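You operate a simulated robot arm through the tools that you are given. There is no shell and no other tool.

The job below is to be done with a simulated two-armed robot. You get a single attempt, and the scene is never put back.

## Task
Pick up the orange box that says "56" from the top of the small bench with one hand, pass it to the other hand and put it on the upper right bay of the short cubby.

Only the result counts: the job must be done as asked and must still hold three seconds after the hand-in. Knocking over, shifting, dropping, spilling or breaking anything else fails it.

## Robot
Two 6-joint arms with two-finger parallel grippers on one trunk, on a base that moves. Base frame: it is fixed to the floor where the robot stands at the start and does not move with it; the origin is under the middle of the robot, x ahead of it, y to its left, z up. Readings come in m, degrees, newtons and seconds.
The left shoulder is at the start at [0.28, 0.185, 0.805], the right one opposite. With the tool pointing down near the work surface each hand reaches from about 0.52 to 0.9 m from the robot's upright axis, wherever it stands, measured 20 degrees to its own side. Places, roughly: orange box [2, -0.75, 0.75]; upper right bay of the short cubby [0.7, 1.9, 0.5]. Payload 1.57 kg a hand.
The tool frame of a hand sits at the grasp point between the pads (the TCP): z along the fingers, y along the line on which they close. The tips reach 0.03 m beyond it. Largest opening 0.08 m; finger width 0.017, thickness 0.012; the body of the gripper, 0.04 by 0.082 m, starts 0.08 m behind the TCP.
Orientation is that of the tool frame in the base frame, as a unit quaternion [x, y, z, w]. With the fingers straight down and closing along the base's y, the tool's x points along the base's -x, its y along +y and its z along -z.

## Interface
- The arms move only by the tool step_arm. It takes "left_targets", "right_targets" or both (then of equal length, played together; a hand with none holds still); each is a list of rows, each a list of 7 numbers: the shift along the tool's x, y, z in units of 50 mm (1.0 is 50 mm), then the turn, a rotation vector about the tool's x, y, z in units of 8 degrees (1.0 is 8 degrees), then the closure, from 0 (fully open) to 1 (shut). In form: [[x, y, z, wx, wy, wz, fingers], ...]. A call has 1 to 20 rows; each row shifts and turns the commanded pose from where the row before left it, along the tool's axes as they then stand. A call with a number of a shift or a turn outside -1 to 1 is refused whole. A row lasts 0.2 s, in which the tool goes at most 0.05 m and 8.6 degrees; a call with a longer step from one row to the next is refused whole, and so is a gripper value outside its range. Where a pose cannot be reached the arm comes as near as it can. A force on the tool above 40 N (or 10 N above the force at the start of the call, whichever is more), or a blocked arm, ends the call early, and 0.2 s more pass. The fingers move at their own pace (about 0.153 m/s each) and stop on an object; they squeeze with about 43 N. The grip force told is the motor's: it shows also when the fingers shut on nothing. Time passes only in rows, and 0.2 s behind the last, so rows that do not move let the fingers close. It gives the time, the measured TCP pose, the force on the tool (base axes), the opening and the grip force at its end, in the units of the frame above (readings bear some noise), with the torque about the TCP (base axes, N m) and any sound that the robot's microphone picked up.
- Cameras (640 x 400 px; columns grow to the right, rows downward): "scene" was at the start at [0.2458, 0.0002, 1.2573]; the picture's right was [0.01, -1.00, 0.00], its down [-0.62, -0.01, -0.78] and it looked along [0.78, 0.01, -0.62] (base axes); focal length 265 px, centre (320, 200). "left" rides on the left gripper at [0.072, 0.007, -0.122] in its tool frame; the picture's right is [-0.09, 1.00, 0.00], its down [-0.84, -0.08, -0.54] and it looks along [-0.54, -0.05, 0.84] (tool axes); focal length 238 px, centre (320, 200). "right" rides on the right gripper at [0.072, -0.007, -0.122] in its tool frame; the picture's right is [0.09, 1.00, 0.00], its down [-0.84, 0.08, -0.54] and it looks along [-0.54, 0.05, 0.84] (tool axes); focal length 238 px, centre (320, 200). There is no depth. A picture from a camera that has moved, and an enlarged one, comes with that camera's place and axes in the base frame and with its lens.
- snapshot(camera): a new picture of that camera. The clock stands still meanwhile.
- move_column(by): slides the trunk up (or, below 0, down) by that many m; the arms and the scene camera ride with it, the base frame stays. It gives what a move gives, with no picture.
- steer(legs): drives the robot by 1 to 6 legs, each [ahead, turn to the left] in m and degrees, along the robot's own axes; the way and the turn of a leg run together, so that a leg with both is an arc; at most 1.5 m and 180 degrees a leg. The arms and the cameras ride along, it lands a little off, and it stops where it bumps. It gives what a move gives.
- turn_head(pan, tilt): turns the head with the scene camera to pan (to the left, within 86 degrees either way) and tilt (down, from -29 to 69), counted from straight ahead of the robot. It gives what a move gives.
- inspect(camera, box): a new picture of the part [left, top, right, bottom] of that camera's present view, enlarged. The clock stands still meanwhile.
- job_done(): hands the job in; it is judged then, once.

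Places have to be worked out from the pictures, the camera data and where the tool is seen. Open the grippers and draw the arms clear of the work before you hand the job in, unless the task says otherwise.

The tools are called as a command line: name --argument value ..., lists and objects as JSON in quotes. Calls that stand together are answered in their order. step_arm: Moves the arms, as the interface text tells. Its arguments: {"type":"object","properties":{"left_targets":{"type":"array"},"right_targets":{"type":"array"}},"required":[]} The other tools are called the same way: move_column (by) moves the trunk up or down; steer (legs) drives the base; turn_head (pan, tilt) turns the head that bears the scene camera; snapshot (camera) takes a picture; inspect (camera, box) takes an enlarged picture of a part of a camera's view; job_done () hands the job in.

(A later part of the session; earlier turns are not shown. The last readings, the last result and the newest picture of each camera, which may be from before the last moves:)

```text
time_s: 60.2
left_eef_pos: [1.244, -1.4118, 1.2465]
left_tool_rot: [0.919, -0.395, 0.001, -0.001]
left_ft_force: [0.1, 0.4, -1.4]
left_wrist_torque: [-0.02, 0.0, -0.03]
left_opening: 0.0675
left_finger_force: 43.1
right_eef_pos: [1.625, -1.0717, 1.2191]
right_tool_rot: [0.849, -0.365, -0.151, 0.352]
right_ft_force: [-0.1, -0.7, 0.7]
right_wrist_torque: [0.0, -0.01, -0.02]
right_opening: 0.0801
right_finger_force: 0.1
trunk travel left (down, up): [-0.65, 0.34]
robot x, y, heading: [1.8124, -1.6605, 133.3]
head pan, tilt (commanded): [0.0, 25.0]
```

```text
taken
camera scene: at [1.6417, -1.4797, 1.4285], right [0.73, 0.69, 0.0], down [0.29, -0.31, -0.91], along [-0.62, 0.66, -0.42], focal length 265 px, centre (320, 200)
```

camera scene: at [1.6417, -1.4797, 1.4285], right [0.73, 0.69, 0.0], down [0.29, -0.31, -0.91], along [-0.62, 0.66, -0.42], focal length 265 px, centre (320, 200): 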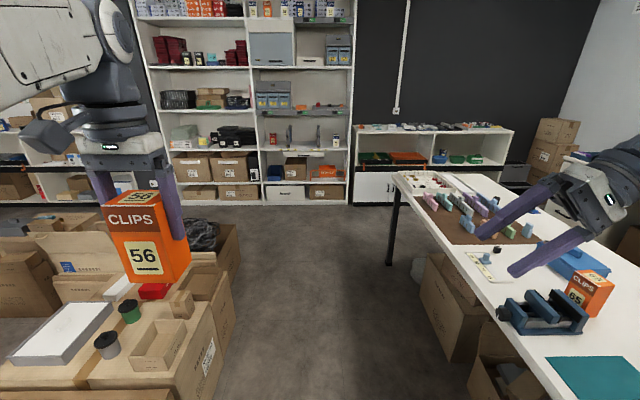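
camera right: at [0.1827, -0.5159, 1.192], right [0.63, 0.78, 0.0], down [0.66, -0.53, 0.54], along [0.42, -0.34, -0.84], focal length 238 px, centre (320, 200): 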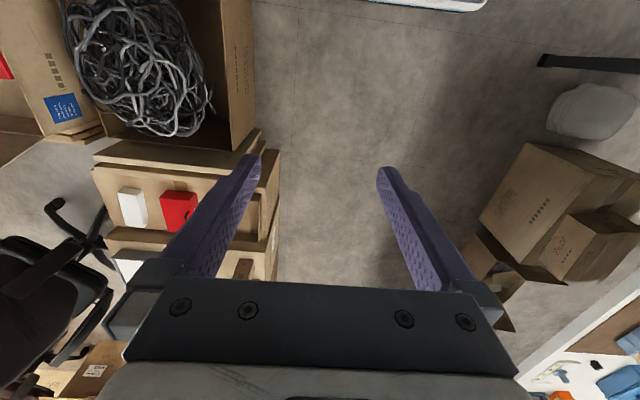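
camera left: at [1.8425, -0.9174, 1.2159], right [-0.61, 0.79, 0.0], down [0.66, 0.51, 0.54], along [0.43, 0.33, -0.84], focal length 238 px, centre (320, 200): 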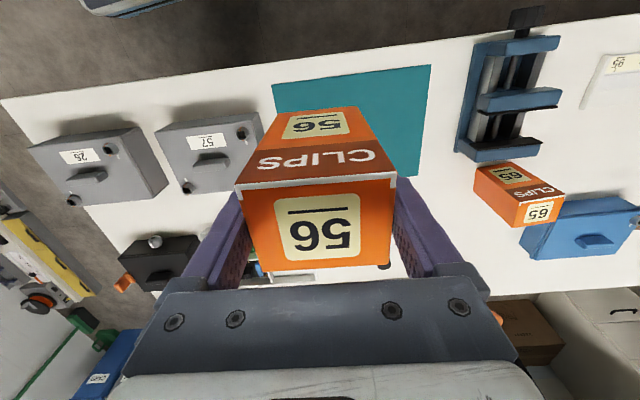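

The right arm follows well at 45°. I continue to the full 90° roll, then turn about the tool axis toward "camera up" (tool x up), watching whether it stays reachable.

step_arm --right_targets '[[0, 0, 0, -0.94, 0, 0, 0], [0, 0, 0, -0.94, 0, 0, 0], [0, 0, 0, -0.94, 0, 0, 0], [0, 0, 0, -0.94, 0, 0, 0], [0, 0, 0, -0.94, 0, 0, 0], [0, 0, 0, -0.94, 0, 0, 0], [0, 0, 0, 0, 0, 0, 0]]'

step_arm --right_targets '[[0, 0, 0, 0, 0, 0.94, 0], [0, 0, 0, 0, 0, 0.94, 0], [0, 0, 0, 0, 0, 0.94, 0], [0, 0, 0, 0, 0, 0.94, 0], [0, 0, 0, 0, 0, 0.94, 0], [0, 0, 0, 0, 0, 0.94, 0], [0, 0, 0, 0, 0, 0, 0]]'

snapshot --camera "scene"

```text
time_s: 61.8
left_eef_pos: [1.2422, -1.4111, 1.2463]
left_tool_rot: [0.919, -0.395, 0.0, 0.0]
left_ft_force: [-0.3, -1.2, -1.8]
left_wrist_torque: [0.01, 0.03, 0.01]
left_opening: 0.0676
left_finger_force: 43.5
right_eef_pos: [1.5646, -1.1006, 1.1507]
right_tool_rot: [0.648, -0.279, -0.281, 0.651]
right_ft_force: [-0.9, 0.0, -0.4]
right_wrist_torque: [0.01, 0.02, -0.02]
right_opening: 0.08
right_finger_force: 0.0
right hand out of reach, approached as far as the arm can: row 2, 3, 4, 5, 6
trunk travel left (down, up): [-0.65, 0.34]
robot x, y, heading: [1.8153, -1.6588, 133.6]
head pan, tilt (commanded): [0.0, 25.0]
```

```text
time_s: 63.4
left_eef_pos: [1.2437, -1.4112, 1.2462]
left_tool_rot: [0.919, -0.395, 0.0, 0.0]
left_ft_force: [0.1, -0.7, -1.6]
left_wrist_torque: [0.01, 0.0, -0.01]
left_opening: 0.0675
left_finger_force: 43.0
right_eef_pos: [1.5647, -1.1012, 1.1508]
right_tool_rot: [0.492, -0.507, -0.008, 0.708]
right_ft_force: [-0.4, -0.3, -0.2]
right_wrist_torque: [-0.01, 0.01, 0.0]
right_opening: 0.0802
right_finger_force: 0.0
trunk travel left (down, up): [-0.65, 0.34]
robot x, y, heading: [1.8144, -1.6621, 133.0]
head pan, tilt (commanded): [0.0, 25.0]
```

```text
taken
camera scene: at [1.6417, -1.4797, 1.4286], right [0.73, 0.69, 0.0], down [0.29, -0.31, -0.91], along [-0.62, 0.66, -0.42], focal length 265 px, centre (320, 200)
```

scene: 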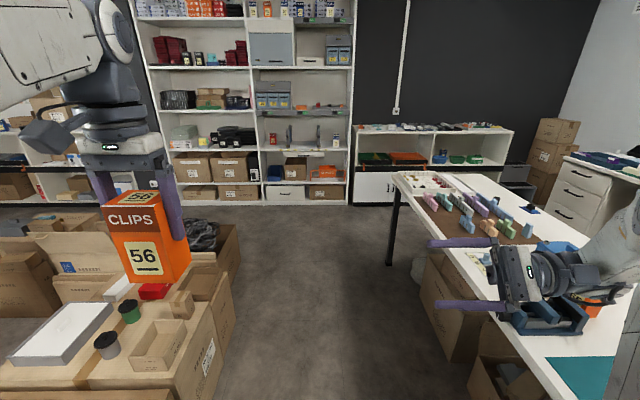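

The roll works; only the position was pulled in because the wrist reached far right, which will ease as the hand moves left. I finish the last 45° of the roll so the camera is on top.

step_arm --right_targets '[[0, 0, 0, 0, 0, 0.94, 0], [0, 0, 0, 0, 0, 0.94, 0], [0, 0, 0, 0, 0, 0.94, 0], [0, 0, 0, 0, 0, 0.94, 0], [0, 0, 0, 0, 0, 0.94, 0], [0, 0, 0, 0, 0, 0.94, 0], [0, 0, 0, 0, 0, 0, 0]]'

snapshot --camera "scene"

snapshot --camera "right"

```text
time_s: 65.0
left_eef_pos: [1.244, -1.4111, 1.246]
left_tool_rot: [0.919, -0.394, 0.0, 0.0]
left_ft_force: [-0.3, 0.0, -2.4]
left_wrist_torque: [-0.01, 0.03, -0.01]
left_opening: 0.0676
left_finger_force: 43.1
right_eef_pos: [1.5626, -1.1002, 1.1511]
right_tool_rot: [0.258, -0.657, 0.263, 0.658]
right_ft_force: [0.1, 0.4, 0.8]
right_wrist_torque: [-0.02, 0.0, 0.02]
right_opening: 0.0798
right_finger_force: 0.1
trunk travel left (down, up): [-0.65, 0.34]
robot x, y, heading: [1.8128, -1.6613, 133.5]
head pan, tilt (commanded): [0.0, 25.0]
```

```text
taken
camera scene: at [1.6417, -1.4797, 1.4286], right [0.73, 0.69, 0.0], down [0.29, -0.31, -0.91], along [-0.62, 0.66, -0.42], focal length 265 px, centre (320, 200)
```

scene: 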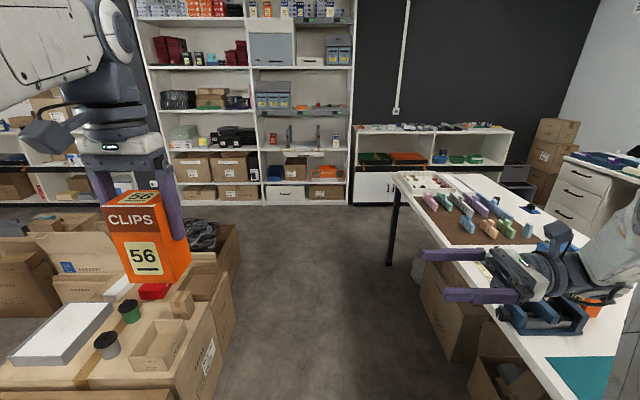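

```text
taken
camera right: at [1.6575, -1.0229, 1.2237], right [-0.68, 0.72, 0.09], down [0.34, 0.42, -0.84], along [-0.64, -0.54, -0.54], focal length 238 px, centre (320, 200)
```

right: 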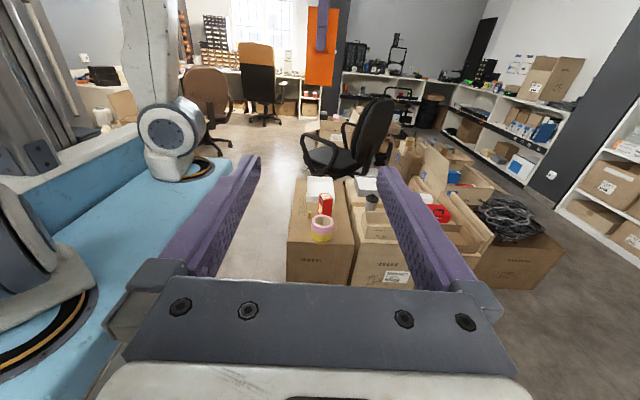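

The right hand now points to robot-left with its camera on top. I bring the left hand with the box toward the middle, and bring the open right hand to a pre-approach point about 13 cm to the right of the box, at the height of the box's lower half.

step_arm --left_targets '[[-0.2, -0.8, 0, 0, 0, 0, 1], [-0.2, -0.8, 0, 0, 0, 0, 1], [-0.2, -0.8, 0, 0, 0, 0, 1], [0, 0, 0, 0, 0, 0, 1]]'

step_arm --right_targets '[[0.21, 0.1, 0.78, 0, 0, 0, 0], [0.21, 0.1, 0.78, 0, 0, 0, 0], [0.21, 0.1, 0.78, 0, 0, 0, 0], [0.21, 0.1, 0.78, 0, 0, 0, 0], [0.2, 0.1, 0.4, 0, 0, 0, 0], [0, 0, 0, 0, 0, 0, 0]]'

snapshot --camera "right"

snapshot --camera "scene"

```text
time_s: 66.0
left_eef_pos: [1.3109, -1.3072, 1.2461]
left_tool_rot: [0.919, -0.395, 0.0, 0.0]
left_ft_force: [0.5, 0.1, -3.0]
left_wrist_torque: [-0.02, 0.04, 0.0]
left_opening: 0.0674
left_finger_force: 42.6
right_eef_pos: [1.5638, -1.1019, 1.1505]
right_tool_rot: [0.259, -0.657, 0.263, 0.658]
right_ft_force: [0.4, -0.4, 0.2]
right_wrist_torque: [-0.03, -0.02, -0.01]
right_opening: 0.0799
right_finger_force: 0.0
trunk travel left (down, up): [-0.65, 0.34]
robot x, y, heading: [1.8159, -1.663, 133.5]
head pan, tilt (commanded): [0.0, 25.0]
```

```text
time_s: 67.4
left_eef_pos: [1.3113, -1.3094, 1.2452]
left_tool_rot: [0.919, -0.395, 0.001, 0.0]
left_ft_force: [0.6, -0.5, -2.1]
left_wrist_torque: [0.0, -0.03, 0.0]
left_opening: 0.068
left_finger_force: 42.8
right_eef_pos: [1.4185, -1.2031, 1.2026]
right_tool_rot: [0.26, -0.656, 0.264, 0.657]
right_ft_force: [0.1, -0.5, -0.3]
right_wrist_torque: [0.03, 0.01, 0.0]
right_opening: 0.0799
right_finger_force: 0.0
trunk travel left (down, up): [-0.65, 0.34]
robot x, y, heading: [1.8142, -1.6656, 133.6]
head pan, tilt (commanded): [0.0, 25.0]
```

```text
taken
camera right: at [1.5125, -1.1241, 1.2763], right [-0.68, 0.72, 0.09], down [0.34, 0.42, -0.84], along [-0.65, -0.54, -0.54], focal length 238 px, centre (320, 200)
```

right: 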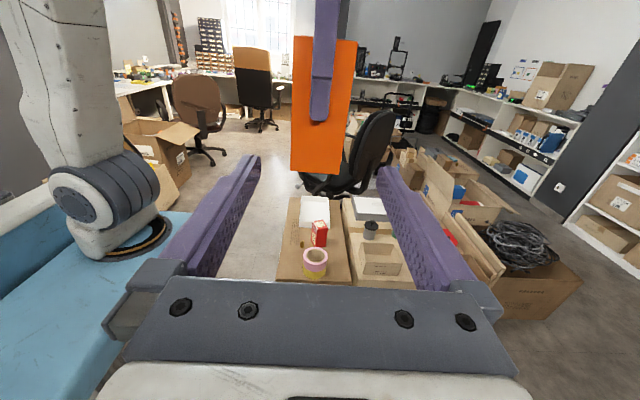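

```text
taken
camera scene: at [1.6416, -1.4798, 1.4286], right [0.73, 0.69, 0.0], down [0.29, -0.31, -0.91], along [-0.62, 0.66, -0.42], focal length 265 px, centre (320, 200)
```

scene: 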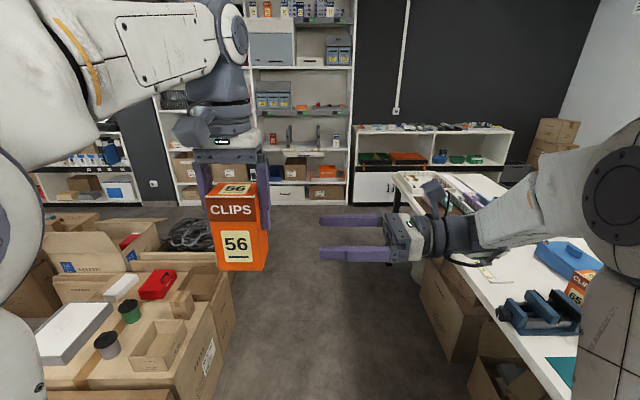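

From the right camera, the box's near face is centred in the right gripper (±28 mm) with its bottom 47 mm below the TCP and the left fingertips just above. I advance the open right hand 15.1 cm along its pointing axis to straddle the box.

step_arm --right_targets '[[0, 0, 0.7, 0, 0, 0, 0], [0, 0, 0.7, 0, 0, 0, 0], [0, 0, 0.7, 0, 0, 0, 0], [0, 0, 0.5, 0, 0, 0, 0], [0, 0, 0.4, 0, 0, 0, 0], [0, 0, 0, 0, 0, 0, 0]]'

snapshot --camera "right"

snapshot --camera "scene"

snapshot --camera "left"

```text
time_s: 68.8
left_eef_pos: [1.3116, -1.308, 1.2452]
left_tool_rot: [0.918, -0.395, 0.0, 0.0]
left_ft_force: [0.5, 0.2, -1.7]
left_wrist_torque: [0.0, -0.01, -0.04]
left_opening: 0.0678
left_finger_force: 43.3
right_eef_pos: [1.3105, -1.3068, 1.2034]
right_tool_rot: [0.259, -0.656, 0.263, 0.658]
right_ft_force: [0.4, 0.7, 0.3]
right_wrist_torque: [-0.04, -0.04, -0.01]
right_opening: 0.0799
right_finger_force: 0.0
trunk travel left (down, up): [-0.65, 0.34]
robot x, y, heading: [1.8169, -1.6639, 133.6]
head pan, tilt (commanded): [0.0, 25.0]
```

```text
taken
camera right: at [1.4034, -1.2289, 1.2762], right [-0.68, 0.72, 0.09], down [0.34, 0.42, -0.84], along [-0.65, -0.54, -0.54], focal length 238 px, centre (320, 200)
```

right: 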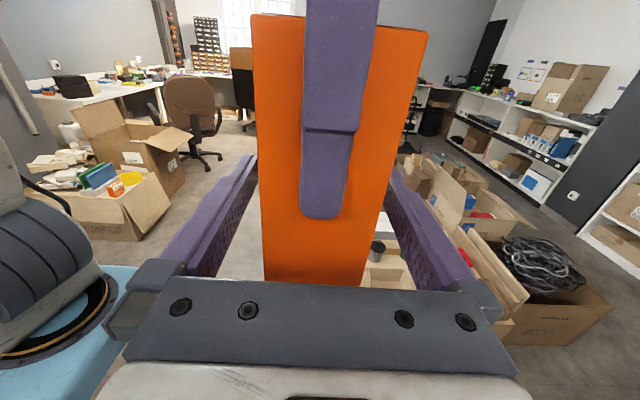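

```text
taken
camera scene: at [1.6416, -1.4798, 1.4286], right [0.73, 0.69, 0.0], down [0.29, -0.31, -0.91], along [-0.62, 0.66, -0.42], focal length 265 px, centre (320, 200)
```

scene: 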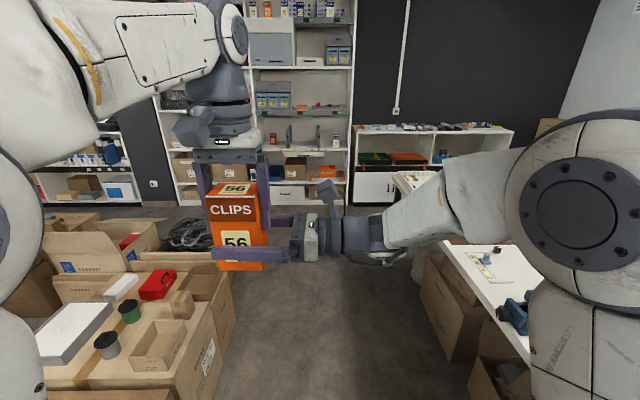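

```text
taken
camera left: at [1.3567, -1.3631, 1.3675], right [-0.79, -0.62, 0.0], down [-0.52, 0.66, 0.54], along [-0.34, 0.43, -0.84], focal length 238 px, centre (320, 200)
```

left: 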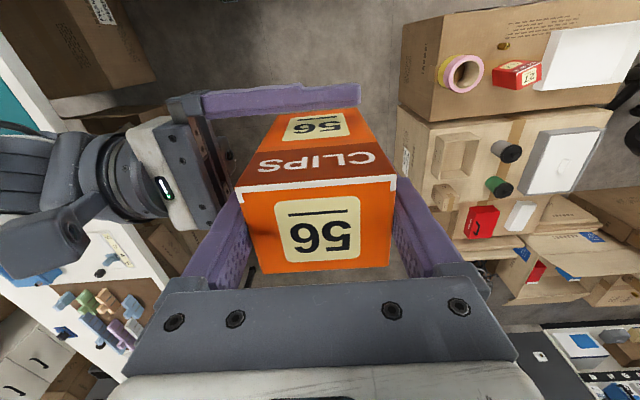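

The right fingers straddle the lower half of the box without contact. I close the right gripper while the left keeps holding.

step_arm --right_targets '[[0, 0, 0, 0, 0, 0, 0.3], [0, 0, 0, 0, 0, 0, 0.6], [0, 0, 0, 0, 0, 0, 1], [0, 0, 0, 0, 0, 0, 1], [0, 0, 0, 0, 0, 0, 1]]'

snapshot --camera "right"

```text
time_s: 70.0
left_eef_pos: [1.3118, -1.3077, 1.2458]
left_tool_rot: [0.919, -0.395, 0.0, 0.0]
left_ft_force: [-1.0, 3.2, -2.5]
left_wrist_torque: [0.13, 0.1, -0.18]
left_opening: 0.0677
left_finger_force: 43.2
right_eef_pos: [1.3116, -1.3078, 1.2022]
right_tool_rot: [0.26, -0.656, 0.263, 0.658]
right_ft_force: [1.6, -3.0, 0.0]
right_wrist_torque: [0.0, -0.01, 0.17]
right_opening: 0.0548
right_finger_force: 42.7
trunk travel left (down, up): [-0.65, 0.34]
robot x, y, heading: [1.8161, -1.6642, 133.6]
head pan, tilt (commanded): [0.0, 25.0]
```

```text
taken
camera right: at [1.4038, -1.2289, 1.2763], right [-0.68, 0.72, 0.09], down [0.34, 0.42, -0.84], along [-0.64, -0.54, -0.54], focal length 238 px, centre (320, 200)
```

right: 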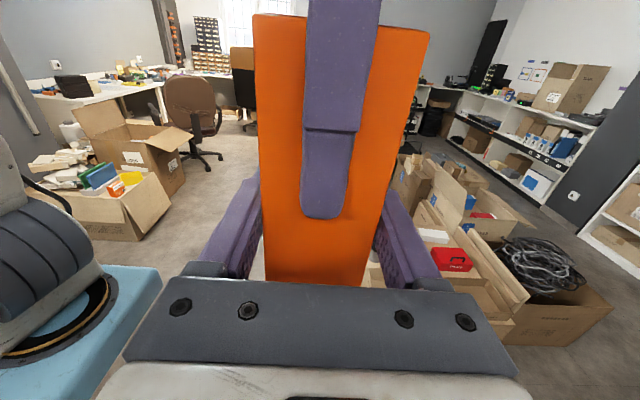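

Right hand grips at 54.8 mm with ~43 N and only ~3 N of mutual force. I open the left gripper, then withdraw it straight up.

step_arm --left_targets '[[0, 0, 0, 0, 0, 0, 0.1], [0, 0, 0, 0, 0, 0, 0], [0, 0, 0, 0, 0, 0, 0]]' --right_targets '[[0, 0, 0, 0, 0, 0, 1], [0, 0, 0, 0, 0, 0, 1], [0, 0, 0, 0, 0, 0, 1]]'

snapshot --camera "left"

```text
time_s: 70.8
left_eef_pos: [1.3107, -1.307, 1.246]
left_tool_rot: [0.919, -0.395, -0.001, 0.001]
left_ft_force: [0.4, -1.0, 0.2]
left_wrist_torque: [-0.02, 0.0, 0.01]
left_opening: 0.0798
left_finger_force: 0.1
right_eef_pos: [1.3094, -1.307, 1.2036]
right_tool_rot: [0.259, -0.656, 0.263, 0.658]
right_ft_force: [0.4, 0.4, 0.9]
right_wrist_torque: [0.01, 0.01, 0.02]
right_opening: 0.0546
right_finger_force: 42.9
trunk travel left (down, up): [-0.65, 0.34]
robot x, y, heading: [1.8119, -1.6602, 133.4]
head pan, tilt (commanded): [0.0, 25.0]
```

```text
taken
camera left: at [1.3567, -1.3631, 1.3676], right [-0.79, -0.62, 0.0], down [-0.52, 0.66, 0.54], along [-0.34, 0.43, -0.84], focal length 238 px, centre (320, 200)
```

left: 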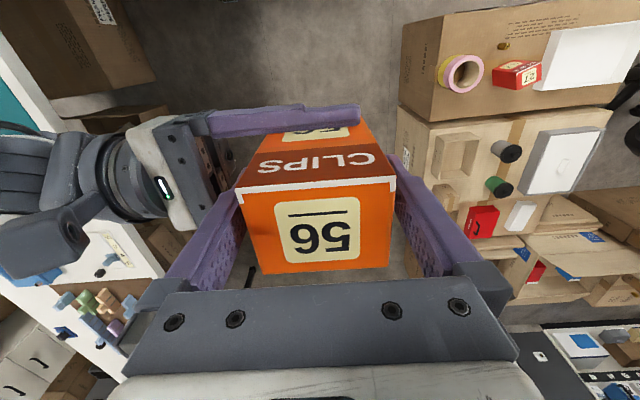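

Left hand is open and force-free. I raise it straight up in small steps to clear the box top.

step_arm --left_targets '[[0, 0, -0.4, 0, 0, 0, 0], [0, 0, -0.5, 0, 0, 0, 0], [0, 0, -0.6, 0, 0, 0, 0], [0, 0, -0.6, 0, 0, 0, 0], [0, 0, 0, 0, 0, 0, 0]]'

snapshot --camera "scene"

snapshot --camera "right"

```text
time_s: 72.0
left_eef_pos: [1.3143, -1.3127, 1.3086]
left_tool_rot: [0.919, -0.395, -0.001, 0.0]
left_ft_force: [0.2, 0.5, -0.3]
left_wrist_torque: [-0.01, -0.01, 0.0]
left_opening: 0.08
left_finger_force: 0.1
left hand out of reach, approached as far as the arm can: row 3, 4
right_eef_pos: [1.3106, -1.3076, 1.202]
right_tool_rot: [0.26, -0.656, 0.263, 0.658]
right_ft_force: [0.2, 0.0, -0.9]
right_wrist_torque: [-0.01, 0.0, -0.03]
right_opening: 0.0546
right_finger_force: 42.7
trunk travel left (down, up): [-0.65, 0.34]
robot x, y, heading: [1.814, -1.6635, 133.4]
head pan, tilt (commanded): [0.0, 25.0]
```

```text
taken
camera scene: at [1.6416, -1.4798, 1.4286], right [0.73, 0.69, 0.0], down [0.29, -0.31, -0.91], along [-0.62, 0.66, -0.42], focal length 265 px, centre (320, 200)
```

scene: 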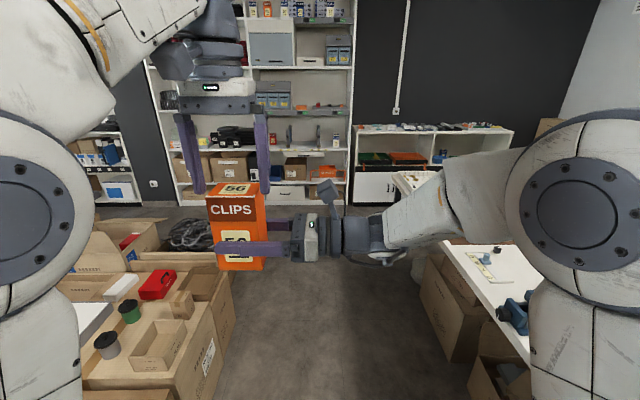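

```text
taken
camera right: at [1.4037, -1.2288, 1.2763], right [-0.68, 0.72, 0.09], down [0.34, 0.42, -0.84], along [-0.65, -0.54, -0.54], focal length 238 px, centre (320, 200)
```

right: 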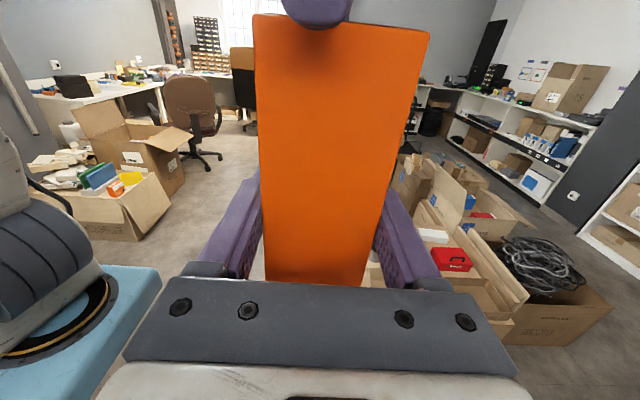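

The right hand holds the box alone; the left is at its upper reach limit with tips just at the box top. So I lower the right hand with the box 8 cm, straight down, to get free.

step_arm --right_targets '[[-0.6, 0, 0, 0, 0, 0, 1], [-0.6, 0, 0, 0, 0, 0, 1], [-0.6, 0, 0, 0, 0, 0, 1], [0, 0, 0, 0, 0, 0, 1]]'

snapshot --camera "scene"

```text
time_s: 73.0
left_eef_pos: [1.3157, -1.314, 1.3085]
left_tool_rot: [0.919, -0.395, -0.001, -0.001]
left_ft_force: [0.0, 0.7, -1.2]
left_wrist_torque: [-0.01, 0.03, -0.05]
left_opening: 0.0797
left_finger_force: 0.1
right_eef_pos: [1.3094, -1.3069, 1.1149]
right_tool_rot: [0.258, -0.657, 0.262, 0.658]
right_ft_force: [0.4, -0.1, -0.5]
right_wrist_torque: [0.0, 0.03, 0.01]
right_opening: 0.0545
right_finger_force: 43.0
trunk travel left (down, up): [-0.65, 0.34]
robot x, y, heading: [1.8125, -1.6615, 133.4]
head pan, tilt (commanded): [0.0, 25.0]
```

```text
taken
camera scene: at [1.6415, -1.4797, 1.4286], right [0.73, 0.69, 0.0], down [0.29, -0.31, -0.91], along [-0.62, 0.66, -0.42], focal length 265 px, centre (320, 200)
```

scene: 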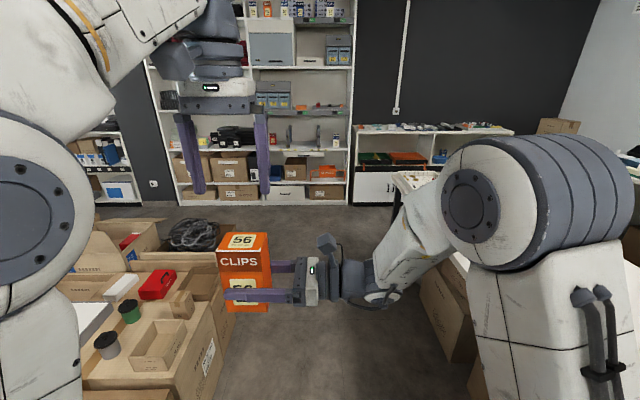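

The handover is complete: the right hand alone holds the box well below the left gripper. I retreat the left hand to its side and move the right hand forward/right/down to make room for turning it to point forward.

step_arm --left_targets '[[0.1, 0.6, 0, 0, 0, 0, 0], [0.1, 0.6, 0, 0, 0, 0, 0], [0.1, 0.6, 0, 0, 0, 0, 0], [0.1, 0.6, 0.3, 0, 0, 0, 0], [0.1, 0.6, 0.5, 0, 0, 0, 0], [0, 0, 0.5, 0, 0, 0, 0], [0, 0, 0, 0, 0, 0, 0]]' --right_targets '[[-0.33, 0.4, -0.55, 0, 0, 0, 1], [-0.33, 0.4, -0.55, 0, 0, 0, 1], [-0.33, 0.4, -0.55, 0, 0, 0, 1], [-0.33, 0.4, -0.55, 0, 0, 0, 1], [-0.33, 0.4, -0.55, 0, 0, 0, 1], [-0.33, 0.4, -0.55, 0, 0, 0, 1], [0, 0, 0, 0, 0, 0, 1]]'

snapshot --camera "scene"

```text
time_s: 74.6
left_eef_pos: [1.2216, -1.4339, 1.2431]
left_tool_rot: [0.919, -0.394, -0.001, 0.0]
left_ft_force: [-0.4, -0.1, 0.1]
left_wrist_torque: [-0.01, 0.01, -0.01]
left_opening: 0.08
left_finger_force: 0.0
right_eef_pos: [1.3476, -1.1085, 1.0143]
right_tool_rot: [0.259, -0.656, 0.264, 0.658]
right_ft_force: [-0.5, -0.2, -0.1]
right_wrist_torque: [0.03, 0.03, -0.02]
right_opening: 0.0545
right_finger_force: 42.6
trunk travel left (down, up): [-0.65, 0.34]
robot x, y, heading: [1.8177, -1.6592, 133.5]
head pan, tilt (commanded): [0.0, 25.0]
```

```text
taken
camera scene: at [1.6416, -1.4795, 1.4285], right [0.73, 0.69, 0.0], down [0.29, -0.31, -0.91], along [-0.62, 0.66, -0.42], focal length 265 px, centre (320, 200)
```

scene: 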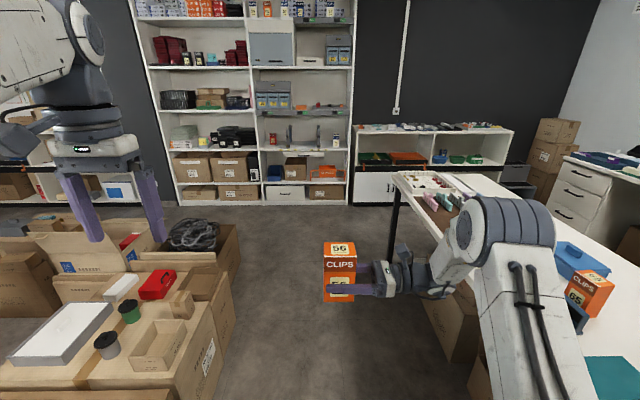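

Now I zoom in on the cubby at the far end to learn the layout of the upper right bay.

inspect --camera "scene" --box '[345, 110, 529, 225]'

```text
3.48 times, centred on (437, 168) of scene
camera zoom: at [1.6416, -1.4795, 1.4285], right [0.73, 0.69, 0.0], down [0.29, -0.31, -0.91], along [-0.62, 0.66, -0.42], focal length 922 px, centre (-87, 313)
```

zoom: 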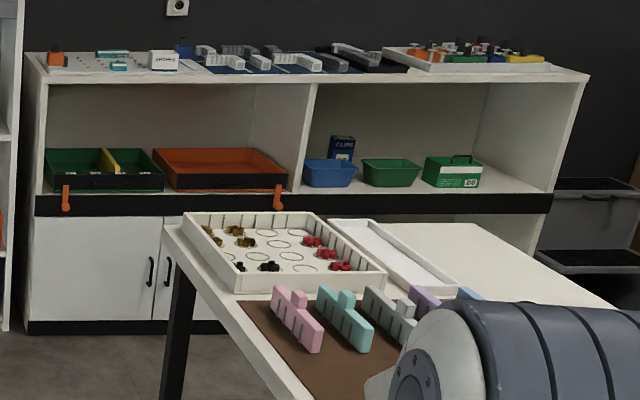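

The upper right bay (floor z≈0.50, ~0.33 m tall) has a blue bin, green bin and a green/white box, with free space at its right end next to the wall. Now I turn the right hand (box upright) about the vertical axis from pointing left toward pointing forward, half-way first.

step_arm --right_targets '[[0, 0, 0, -0.94, 0, 0, 1], [0, 0, 0, -0.94, 0, 0, 1], [0, 0, 0, -0.94, 0, 0, 1], [0, 0, 0, -0.94, 0, 0, 1], [0, 0, 0, -0.94, 0, 0, 1], [0, 0, 0, -0.94, 0, 0, 1], [0, 0, 0, 0, 0, 0, 1]]'

snapshot --camera "scene"

```text
time_s: 76.2
left_eef_pos: [1.2212, -1.435, 1.245]
left_tool_rot: [0.919, -0.394, 0.0, 0.0]
left_ft_force: [0.3, 0.2, -0.5]
left_wrist_torque: [0.0, 0.02, 0.02]
left_opening: 0.08
left_finger_force: 0.1
right_eef_pos: [1.349, -1.1074, 1.0142]
right_tool_rot: [0.013, 0.707, 0.009, -0.707]
right_ft_force: [-0.4, -1.0, 0.4]
right_wrist_torque: [-0.01, -0.03, -0.02]
right_opening: 0.0547
right_finger_force: 42.5
trunk travel left (down, up): [-0.65, 0.34]
robot x, y, heading: [1.8151, -1.6668, 133.6]
head pan, tilt (commanded): [0.0, 25.0]
```

```text
taken
camera scene: at [1.6416, -1.4798, 1.4286], right [0.73, 0.69, 0.0], down [0.29, -0.31, -0.91], along [-0.62, 0.66, -0.42], focal length 265 px, centre (320, 200)
```

scene: 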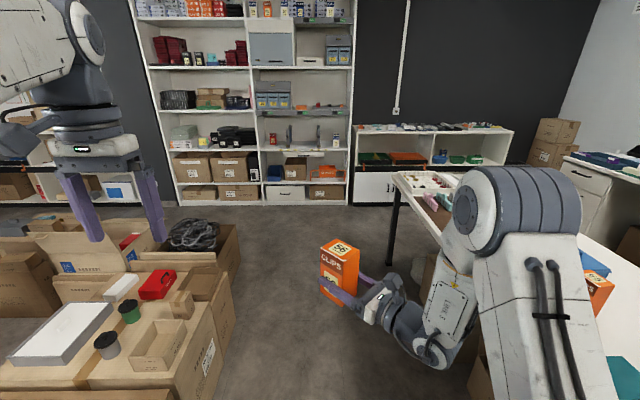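

Half-way is fine and fully reached. I finish the turn so the hand points straight ahead.

step_arm --right_targets '[[0, 0, 0, -0.94, 0, 0, 1], [0, 0, 0, -0.94, 0, 0, 1], [0, 0, 0, -0.94, 0, 0, 1], [0, 0, 0, -0.94, 0, 0, 1], [0, 0, 0, -0.94, 0, 0, 1], [0, 0, 0, -0.94, 0, 0, 1], [0, 0, 0, 0, 0, 0, 1]]'

snapshot --camera "scene"

snapshot --camera "right"

```text
time_s: 77.8
left_eef_pos: [1.2206, -1.4344, 1.2445]
left_tool_rot: [0.919, -0.395, 0.001, 0.0]
left_ft_force: [-0.2, 0.2, -0.4]
left_wrist_torque: [-0.01, 0.0, 0.01]
left_opening: 0.0799
left_finger_force: 0.1
right_eef_pos: [1.483, -0.9578, 1.0057]
right_tool_rot: [0.273, 0.653, 0.27, -0.652]
right_ft_force: [-0.4, 0.4, 0.2]
right_wrist_torque: [0.0, -0.03, 0.01]
right_opening: 0.0546
right_finger_force: 43.0
right hand out of reach, approached as far as the arm can: row 3, 4, 5, 6
trunk travel left (down, up): [-0.65, 0.34]
robot x, y, heading: [1.816, -1.6627, 133.5]
head pan, tilt (commanded): [0.0, 25.0]
```

```text
taken
camera scene: at [1.6417, -1.4796, 1.4286], right [0.73, 0.69, 0.0], down [0.29, -0.31, -0.91], along [-0.62, 0.66, -0.42], focal length 265 px, centre (320, 200)
```

scene: 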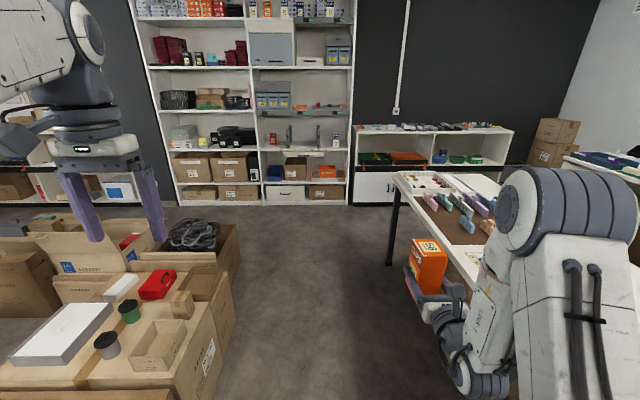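

```text
taken
camera right: at [1.5638, -1.0491, 1.0811], right [0.71, 0.7, 0.09], down [0.44, -0.34, -0.84], along [-0.56, 0.63, -0.54], focal length 238 px, centre (320, 200)
```

right: 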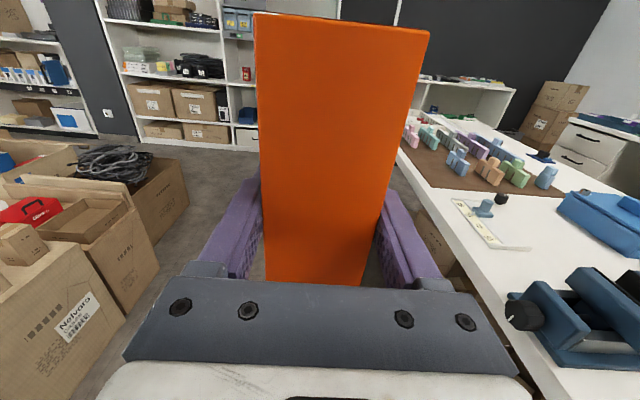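

Pointing-forward is natural at ~0.74 m ahead and 0.24 m to the right, so that will be my placing pose. I raise the trunk for clearance over benches and drive down the corridor.

move_column --by 0.2

steer --legs '[[0, 1.2], [1.45, 0]]'

turn_head --pan -15 --tilt 35

snapshot --camera "scene"

```text
time_s: 80.0
left_eef_pos: [1.2219, -1.4347, 1.4443]
left_tool_rot: [0.919, -0.395, 0.0, 0.001]
left_ft_force: [0.6, 0.2, -0.1]
left_wrist_torque: [0.0, 0.01, -0.03]
left_opening: 0.0799
left_finger_force: 0.0
right_eef_pos: [1.4815, -0.9566, 1.2068]
right_tool_rot: [0.274, 0.653, 0.27, -0.652]
right_ft_force: [0.3, -0.1, -2.2]
right_wrist_torque: [-0.03, 0.04, -0.03]
right_opening: 0.0547
right_finger_force: 42.2
trunk travel left (down, up): [-0.85, 0.14]
robot x, y, heading: [1.8134, -1.6598, 133.4]
head pan, tilt (commanded): [0.0, 25.0]
```

```text
time_s: 87.6
left_eef_pos: [0.2259, -0.3555, 1.445]
left_tool_rot: [0.914, -0.407, 0.0, 0.0]
left_ft_force: [0.1, -0.7, 0.4]
left_wrist_torque: [0.01, 0.02, -0.02]
left_opening: 0.0802
left_finger_force: 0.1
right_eef_pos: [0.4986, 0.1143, 1.2073]
right_tool_rot: [0.282, 0.65, 0.278, -0.649]
right_ft_force: [0.6, -0.4, -1.8]
right_wrist_torque: [0.02, -0.02, 0.02]
right_opening: 0.0546
right_finger_force: 42.9
trunk travel left (down, up): [-0.85, 0.14]
robot x, y, heading: [0.8094, -0.5952, 131.7]
head pan, tilt (commanded): [0.0, 25.0]
```

```text
time_s: 88.4
left_eef_pos: [0.2265, -0.3543, 1.444]
left_tool_rot: [0.913, -0.408, 0.0, 0.0]
left_ft_force: [0.2, 0.4, -0.1]
left_wrist_torque: [0.03, 0.02, -0.01]
left_opening: 0.0802
left_finger_force: 0.1
right_eef_pos: [0.4979, 0.1148, 1.2073]
right_tool_rot: [0.284, 0.649, 0.28, -0.648]
right_ft_force: [-0.7, 0.6, -2.3]
right_wrist_torque: [0.01, 0.01, 0.01]
right_opening: 0.0546
right_finger_force: 43.0
trunk travel left (down, up): [-0.85, 0.14]
robot x, y, heading: [0.8102, -0.5985, 131.9]
head pan, tilt (commanded): [-15.0, 35.0]
```

```text
taken
camera scene: at [0.6656, -0.4019, 1.6129], right [0.89, 0.45, 0.0], down [0.26, -0.51, -0.82], along [-0.37, 0.73, -0.57], focal length 265 px, centre (320, 200)
```

scene: 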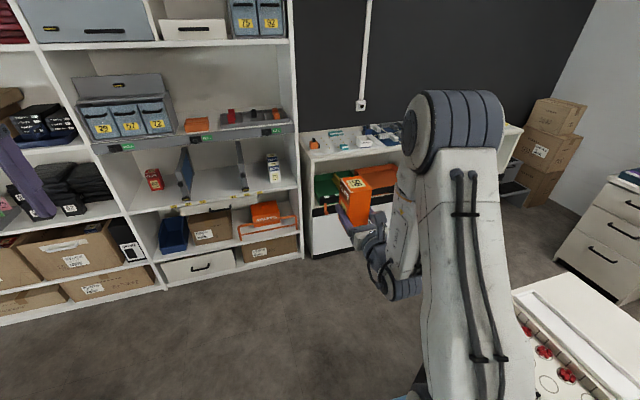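

I'm at the corridor's end region; the cubby front line is at a≈−0.69 (room axis), table end at a≈+0.41. I go a bit further, then turn right toward the gap between the table end and the cubby.

steer --legs '[[0, 2.5], [0.76, 0], [0, -56]]'

turn_head --pan 0 --tilt 45

snapshot --camera "scene"

snapshot --camera "left"

```text
time_s: 95.4
left_eef_pos: [0.1429, 0.5629, 1.4434]
left_tool_rot: [-0.623, 0.782, 0.0, 0.0]
left_ft_force: [-0.5, -0.4, -0.3]
left_wrist_torque: [-0.01, -0.01, -0.03]
left_opening: 0.0799
left_finger_force: 0.0
right_eef_pos: [0.6854, 0.6099, 1.2067]
right_tool_rot: [0.549, 0.446, 0.547, -0.447]
right_ft_force: [-0.4, -0.7, -2.4]
right_wrist_torque: [0.04, -0.02, -0.03]
right_opening: 0.0544
right_finger_force: 42.8
trunk travel left (down, up): [-0.85, 0.14]
robot x, y, heading: [0.286, -0.0554, 77.0]
head pan, tilt (commanded): [-15.0, 35.0]
```

```text
time_s: 96.2
left_eef_pos: [0.1433, 0.5631, 1.4436]
left_tool_rot: [-0.623, 0.782, 0.0, 0.0]
left_ft_force: [-0.3, -0.2, 0.8]
left_wrist_torque: [0.04, 0.03, 0.0]
left_opening: 0.08
left_finger_force: 0.0
right_eef_pos: [0.6847, 0.6098, 1.2065]
right_tool_rot: [0.551, 0.446, 0.546, -0.447]
right_ft_force: [0.4, 0.4, -2.2]
right_wrist_torque: [0.01, 0.02, -0.01]
right_opening: 0.0545
right_finger_force: 43.2
trunk travel left (down, up): [-0.85, 0.14]
robot x, y, heading: [0.2816, -0.0626, 77.2]
head pan, tilt (commanded): [0.0, 45.0]
```

```text
taken
camera scene: at [0.3371, 0.1779, 1.598], right [0.97, -0.23, 0.0], down [-0.16, -0.69, -0.71], along [0.16, 0.69, -0.71], focal length 265 px, centre (320, 200)
```

scene: 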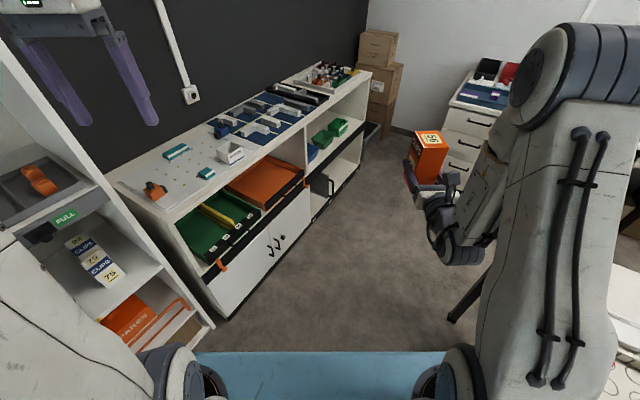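

```text
taken
camera left: at [0.1228, 0.4973, 1.5659], right [-0.95, 0.31, 0.0], down [0.26, 0.8, 0.54], along [0.17, 0.51, -0.84], focal length 238 px, centre (320, 200)
```

left: 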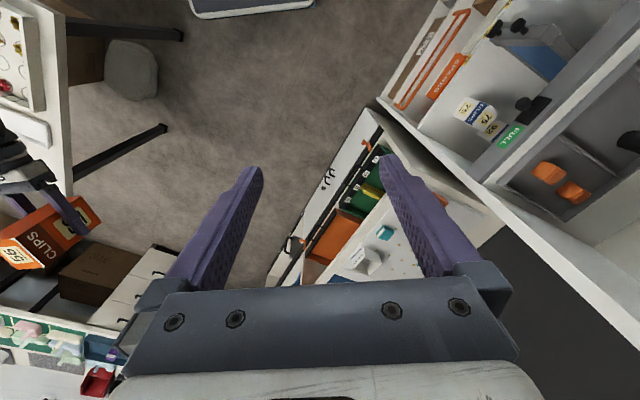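

The gap is clear. I steer diagonally through it, then straighten along the cubby front.

steer --legs '[[0, -3.7], [0.5, 0], [0, -28.8]]'

turn_head --pan 35 --tilt 50

snapshot --camera "scene"

turn_head --pan -30 --tilt 55

snapshot --camera "scene"

```text
time_s: 101.0
left_eef_pos: [0.6398, 1.0273, 1.443]
left_tool_rot: [-0.383, 0.924, 0.001, 0.0]
left_ft_force: [-0.4, 0.3, 0.2]
left_wrist_torque: [0.0, -0.05, -0.02]
left_opening: 0.0799
left_finger_force: 0.1
right_eef_pos: [1.122, 0.7805, 1.207]
right_tool_rot: [0.652, 0.277, 0.648, -0.279]
right_ft_force: [0.5, 0.4, -2.5]
right_wrist_torque: [0.0, 0.01, 0.02]
right_opening: 0.0545
right_finger_force: 43.1
trunk travel left (down, up): [-0.85, 0.14]
robot x, y, heading: [0.4271, 0.4257, 45.1]
head pan, tilt (commanded): [0.0, 45.0]
```

```text
time_s: 102.0
left_eef_pos: [0.6398, 1.0262, 1.4444]
left_tool_rot: [-0.383, 0.924, 0.0, 0.0]
left_ft_force: [-0.3, -0.4, 0.1]
left_wrist_torque: [0.05, 0.0, 0.0]
left_opening: 0.0801
left_finger_force: 0.1
right_eef_pos: [1.1228, 0.7804, 1.2069]
right_tool_rot: [0.652, 0.278, 0.648, -0.28]
right_ft_force: [0.7, -0.9, -2.7]
right_wrist_torque: [0.03, 0.01, 0.03]
right_opening: 0.0548
right_finger_force: 43.1
trunk travel left (down, up): [-0.85, 0.14]
robot x, y, heading: [0.4291, 0.4346, 45.0]
head pan, tilt (commanded): [35.0, 50.0]
```

```text
taken
camera scene: at [0.5543, 0.6157, 1.5911], right [0.98, -0.18, 0.0], down [-0.14, -0.75, -0.64], along [0.11, 0.63, -0.77], focal length 265 px, centre (320, 200)
```

scene: 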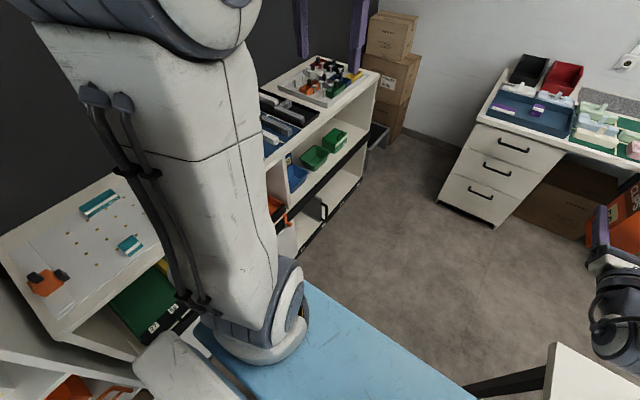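

```text
time_s: 103.4
left_eef_pos: [0.6404, 1.0266, 1.4436]
left_tool_rot: [-0.383, 0.924, 0.0, 0.0]
left_ft_force: [-0.3, -0.5, -0.7]
left_wrist_torque: [0.0, 0.02, -0.01]
left_opening: 0.0802
left_finger_force: 0.1
right_eef_pos: [1.1219, 0.7802, 1.2077]
right_tool_rot: [0.652, 0.277, 0.648, -0.278]
right_ft_force: [0.1, 0.4, -1.2]
right_wrist_torque: [0.03, 0.0, -0.01]
right_opening: 0.0546
right_finger_force: 43.0
trunk travel left (down, up): [-0.85, 0.14]
robot x, y, heading: [0.4265, 0.4292, 44.9]
head pan, tilt (commanded): [-30.0, 55.0]
```

```text
taken
camera scene: at [0.6104, 0.5585, 1.5846], right [0.26, -0.97, 0.0], down [-0.79, -0.21, -0.57], along [0.55, 0.15, -0.82], focal length 265 px, centre (320, 200)
```

scene: 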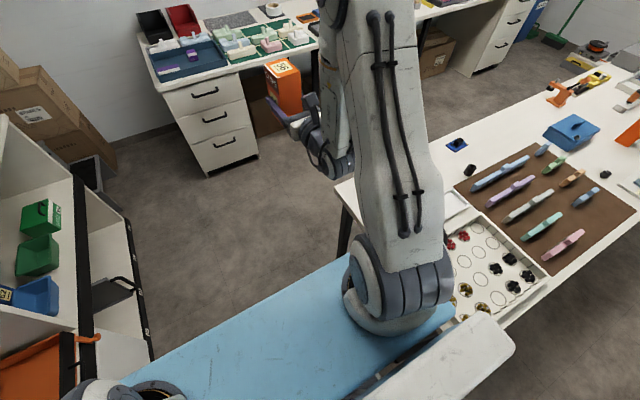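

I'm at the left end of the cubby, centred in the gap. Before the turn further on I want my rear overhang precisely, so I look down at my own base from this raised camera height.

turn_head --pan -86 --tilt 69

snapshot --camera "scene"

turn_head --pan 86 --tilt 69

snapshot --camera "scene"

```text
time_s: 104.7
left_eef_pos: [0.6384, 1.027, 1.4429]
left_tool_rot: [-0.382, 0.924, -0.001, 0.0]
left_ft_force: [-0.3, -0.1, 1.0]
left_wrist_torque: [0.0, 0.0, 0.01]
left_opening: 0.0799
left_finger_force: 0.0
right_eef_pos: [1.1232, 0.7802, 1.2056]
right_tool_rot: [0.652, 0.276, 0.649, -0.278]
right_ft_force: [1.3, 0.3, -1.1]
right_wrist_torque: [0.0, 0.0, -0.02]
right_opening: 0.0546
right_finger_force: 43.4
trunk travel left (down, up): [-0.85, 0.14]
robot x, y, heading: [0.4262, 0.4287, 44.9]
head pan, tilt (commanded): [-85.9, 68.8]
```

```text
taken
camera scene: at [0.5829, 0.5032, 1.5692], right [-0.66, -0.75, 0.0], down [-0.7, 0.61, -0.36], along [0.27, -0.24, -0.93], focal length 265 px, centre (320, 200)
```

scene: 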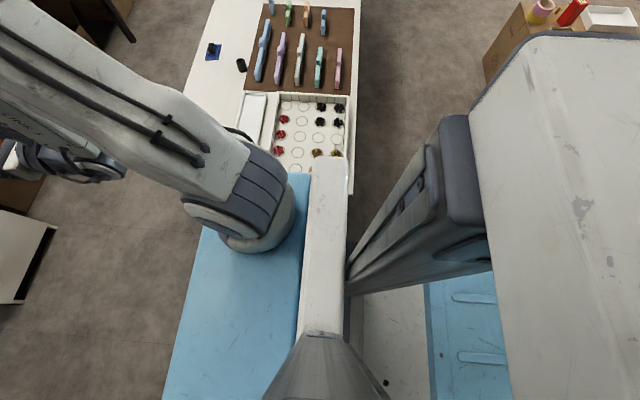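

```text
time_s: 107.2
left_eef_pos: [0.6385, 1.027, 1.4431]
left_tool_rot: [-0.382, 0.924, 0.0, 0.0]
left_ft_force: [0.5, -0.5, -0.9]
left_wrist_torque: [0.0, 0.02, -0.02]
left_opening: 0.0797
left_finger_force: 0.0
right_eef_pos: [1.1232, 0.7793, 1.2068]
right_tool_rot: [0.652, 0.277, 0.649, -0.278]
right_ft_force: [0.6, -0.4, -2.3]
right_wrist_torque: [-0.02, -0.01, 0.02]
right_opening: 0.0545
right_finger_force: 43.2
trunk travel left (down, up): [-0.85, 0.14]
robot x, y, heading: [0.4292, 0.4275, 44.8]
head pan, tilt (commanded): [85.9, 68.8]
```

```text
taken
camera scene: at [0.5042, 0.5822, 1.5692], right [0.76, 0.65, 0.0], down [0.61, -0.71, -0.36], along [-0.24, 0.27, -0.93], focal length 265 px, centre (320, 200)
```

scene: 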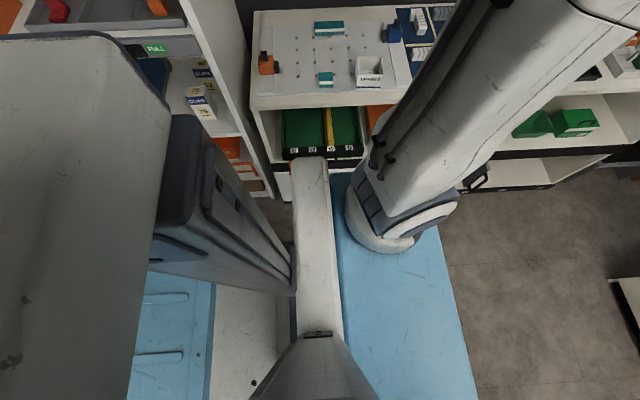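

The rear overhang stays uncertain, so I choose a turning point that keeps ≥0.74 m from the table corner and ~0.5 m from the drawers and cubby. I drive 1.3 m along, angled slightly toward the cubby, and start the left turn.

steer --legs '[[0, 5], [1.3, 0], [0, 40]]'

turn_head --pan 15 --tilt 50

snapshot --camera "scene"

```text
time_s: 116.2
left_eef_pos: [1.0141, 1.9903, 1.4436]
left_tool_rot: [-0.702, 0.712, 0.0, 0.001]
left_ft_force: [0.0, -0.2, -0.4]
left_wrist_torque: [-0.01, 0.01, 0.0]
left_opening: 0.0804
left_finger_force: 0.1
right_eef_pos: [1.5342, 2.1516, 1.2071]
right_tool_rot: [-0.499, -0.503, -0.496, 0.503]
right_ft_force: [-0.2, -0.2, -1.5]
right_wrist_torque: [-0.04, 0.03, -0.01]
right_opening: 0.0546
right_finger_force: 43.0
trunk travel left (down, up): [-0.85, 0.14]
robot x, y, heading: [1.2834, 1.4144, 89.0]
head pan, tilt (commanded): [85.9, 68.8]
```

```text
time_s: 117.6
left_eef_pos: [1.0158, 1.9905, 1.4438]
left_tool_rot: [-0.703, 0.712, 0.0, 0.0]
left_ft_force: [0.5, -0.1, -1.1]
left_wrist_torque: [0.02, 0.01, 0.01]
left_opening: 0.08
left_finger_force: 0.0
right_eef_pos: [1.5355, 2.1507, 1.2079]
right_tool_rot: [0.5, 0.502, 0.496, -0.502]
right_ft_force: [0.0, 0.1, -1.9]
right_wrist_torque: [0.03, -0.04, 0.01]
right_opening: 0.0546
right_finger_force: 42.5
trunk travel left (down, up): [-0.85, 0.14]
robot x, y, heading: [1.2792, 1.4161, 89.0]
head pan, tilt (commanded): [15.0, 50.0]
```

```text
taken
camera scene: at [1.2648, 1.6473, 1.5911], right [0.97, 0.25, 0.0], down [0.19, -0.74, -0.64], along [-0.16, 0.62, -0.77], focal length 265 px, centre (320, 200)
```

scene: 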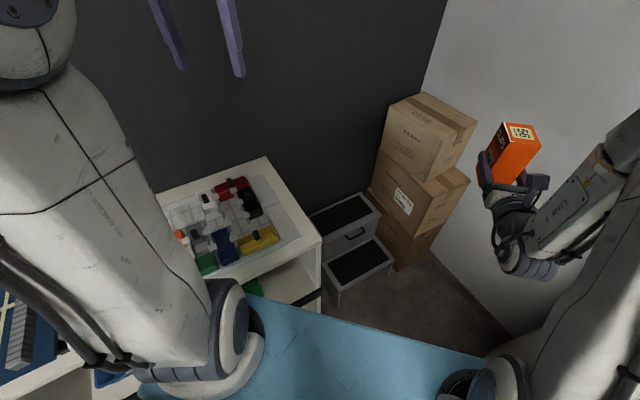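

I'm at the turning spot with everything clear. I complete the turn to face the cubby squarely.

steer --legs '[[0, 45.5]]'

turn_head --pan -10 --tilt 55

snapshot --camera "scene"

snapshot --camera "right"

```text
time_s: 120.1
left_eef_pos: [0.6815, 1.6263, 1.4439]
left_tool_rot: [0.923, -0.384, 0.0, 0.0]
left_ft_force: [-0.5, 0.6, -1.1]
left_wrist_torque: [-0.01, 0.02, 0.0]
left_opening: 0.08
left_finger_force: 0.0
right_eef_pos: [0.9301, 2.109, 1.2062]
right_tool_rot: [0.265, 0.657, 0.262, -0.655]
right_ft_force: [-0.4, 0.4, -2.4]
right_wrist_torque: [0.01, -0.01, 0.0]
right_opening: 0.0549
right_finger_force: 43.1
trunk travel left (down, up): [-0.85, 0.14]
robot x, y, heading: [1.2817, 1.4133, 135.2]
head pan, tilt (commanded): [15.0, 50.0]
```

```text
time_s: 121.0
left_eef_pos: [0.6819, 1.6257, 1.4438]
left_tool_rot: [0.924, -0.383, 0.0, 0.001]
left_ft_force: [0.3, -0.6, 0.3]
left_wrist_torque: [0.04, 0.0, 0.0]
left_opening: 0.0801
left_finger_force: 0.0
right_eef_pos: [0.9299, 2.1082, 1.207]
right_tool_rot: [0.265, 0.657, 0.262, -0.656]
right_ft_force: [-0.6, 0.7, -2.6]
right_wrist_torque: [0.0, -0.01, -0.01]
right_opening: 0.0545
right_finger_force: 43.6
trunk travel left (down, up): [-0.85, 0.14]
robot x, y, heading: [1.2843, 1.4089, 134.9]
head pan, tilt (commanded): [-10.0, 55.0]
```

```text
taken
camera scene: at [1.1269, 1.5849, 1.5846], right [0.82, 0.57, 0.0], down [0.47, -0.67, -0.57], along [-0.33, 0.47, -0.82], focal length 265 px, centre (320, 200)
```

scene: 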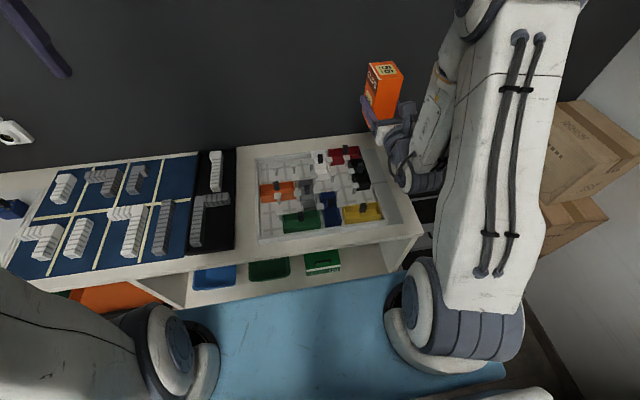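

```text
taken
camera right: at [1.0145, 2.0195, 1.281], right [0.69, 0.72, 0.09], down [0.45, -0.32, -0.83], along [-0.57, 0.61, -0.54], focal length 238 px, centre (320, 200)
```

right: 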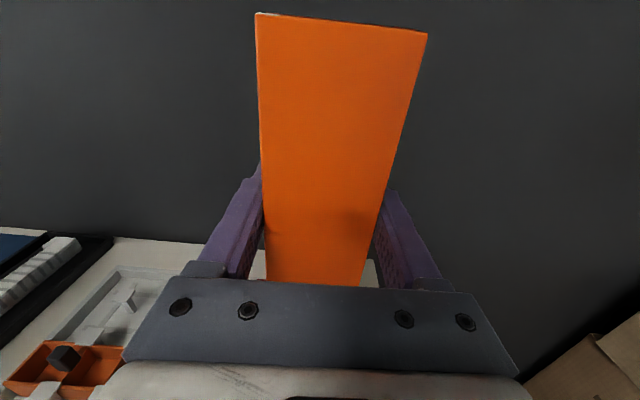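

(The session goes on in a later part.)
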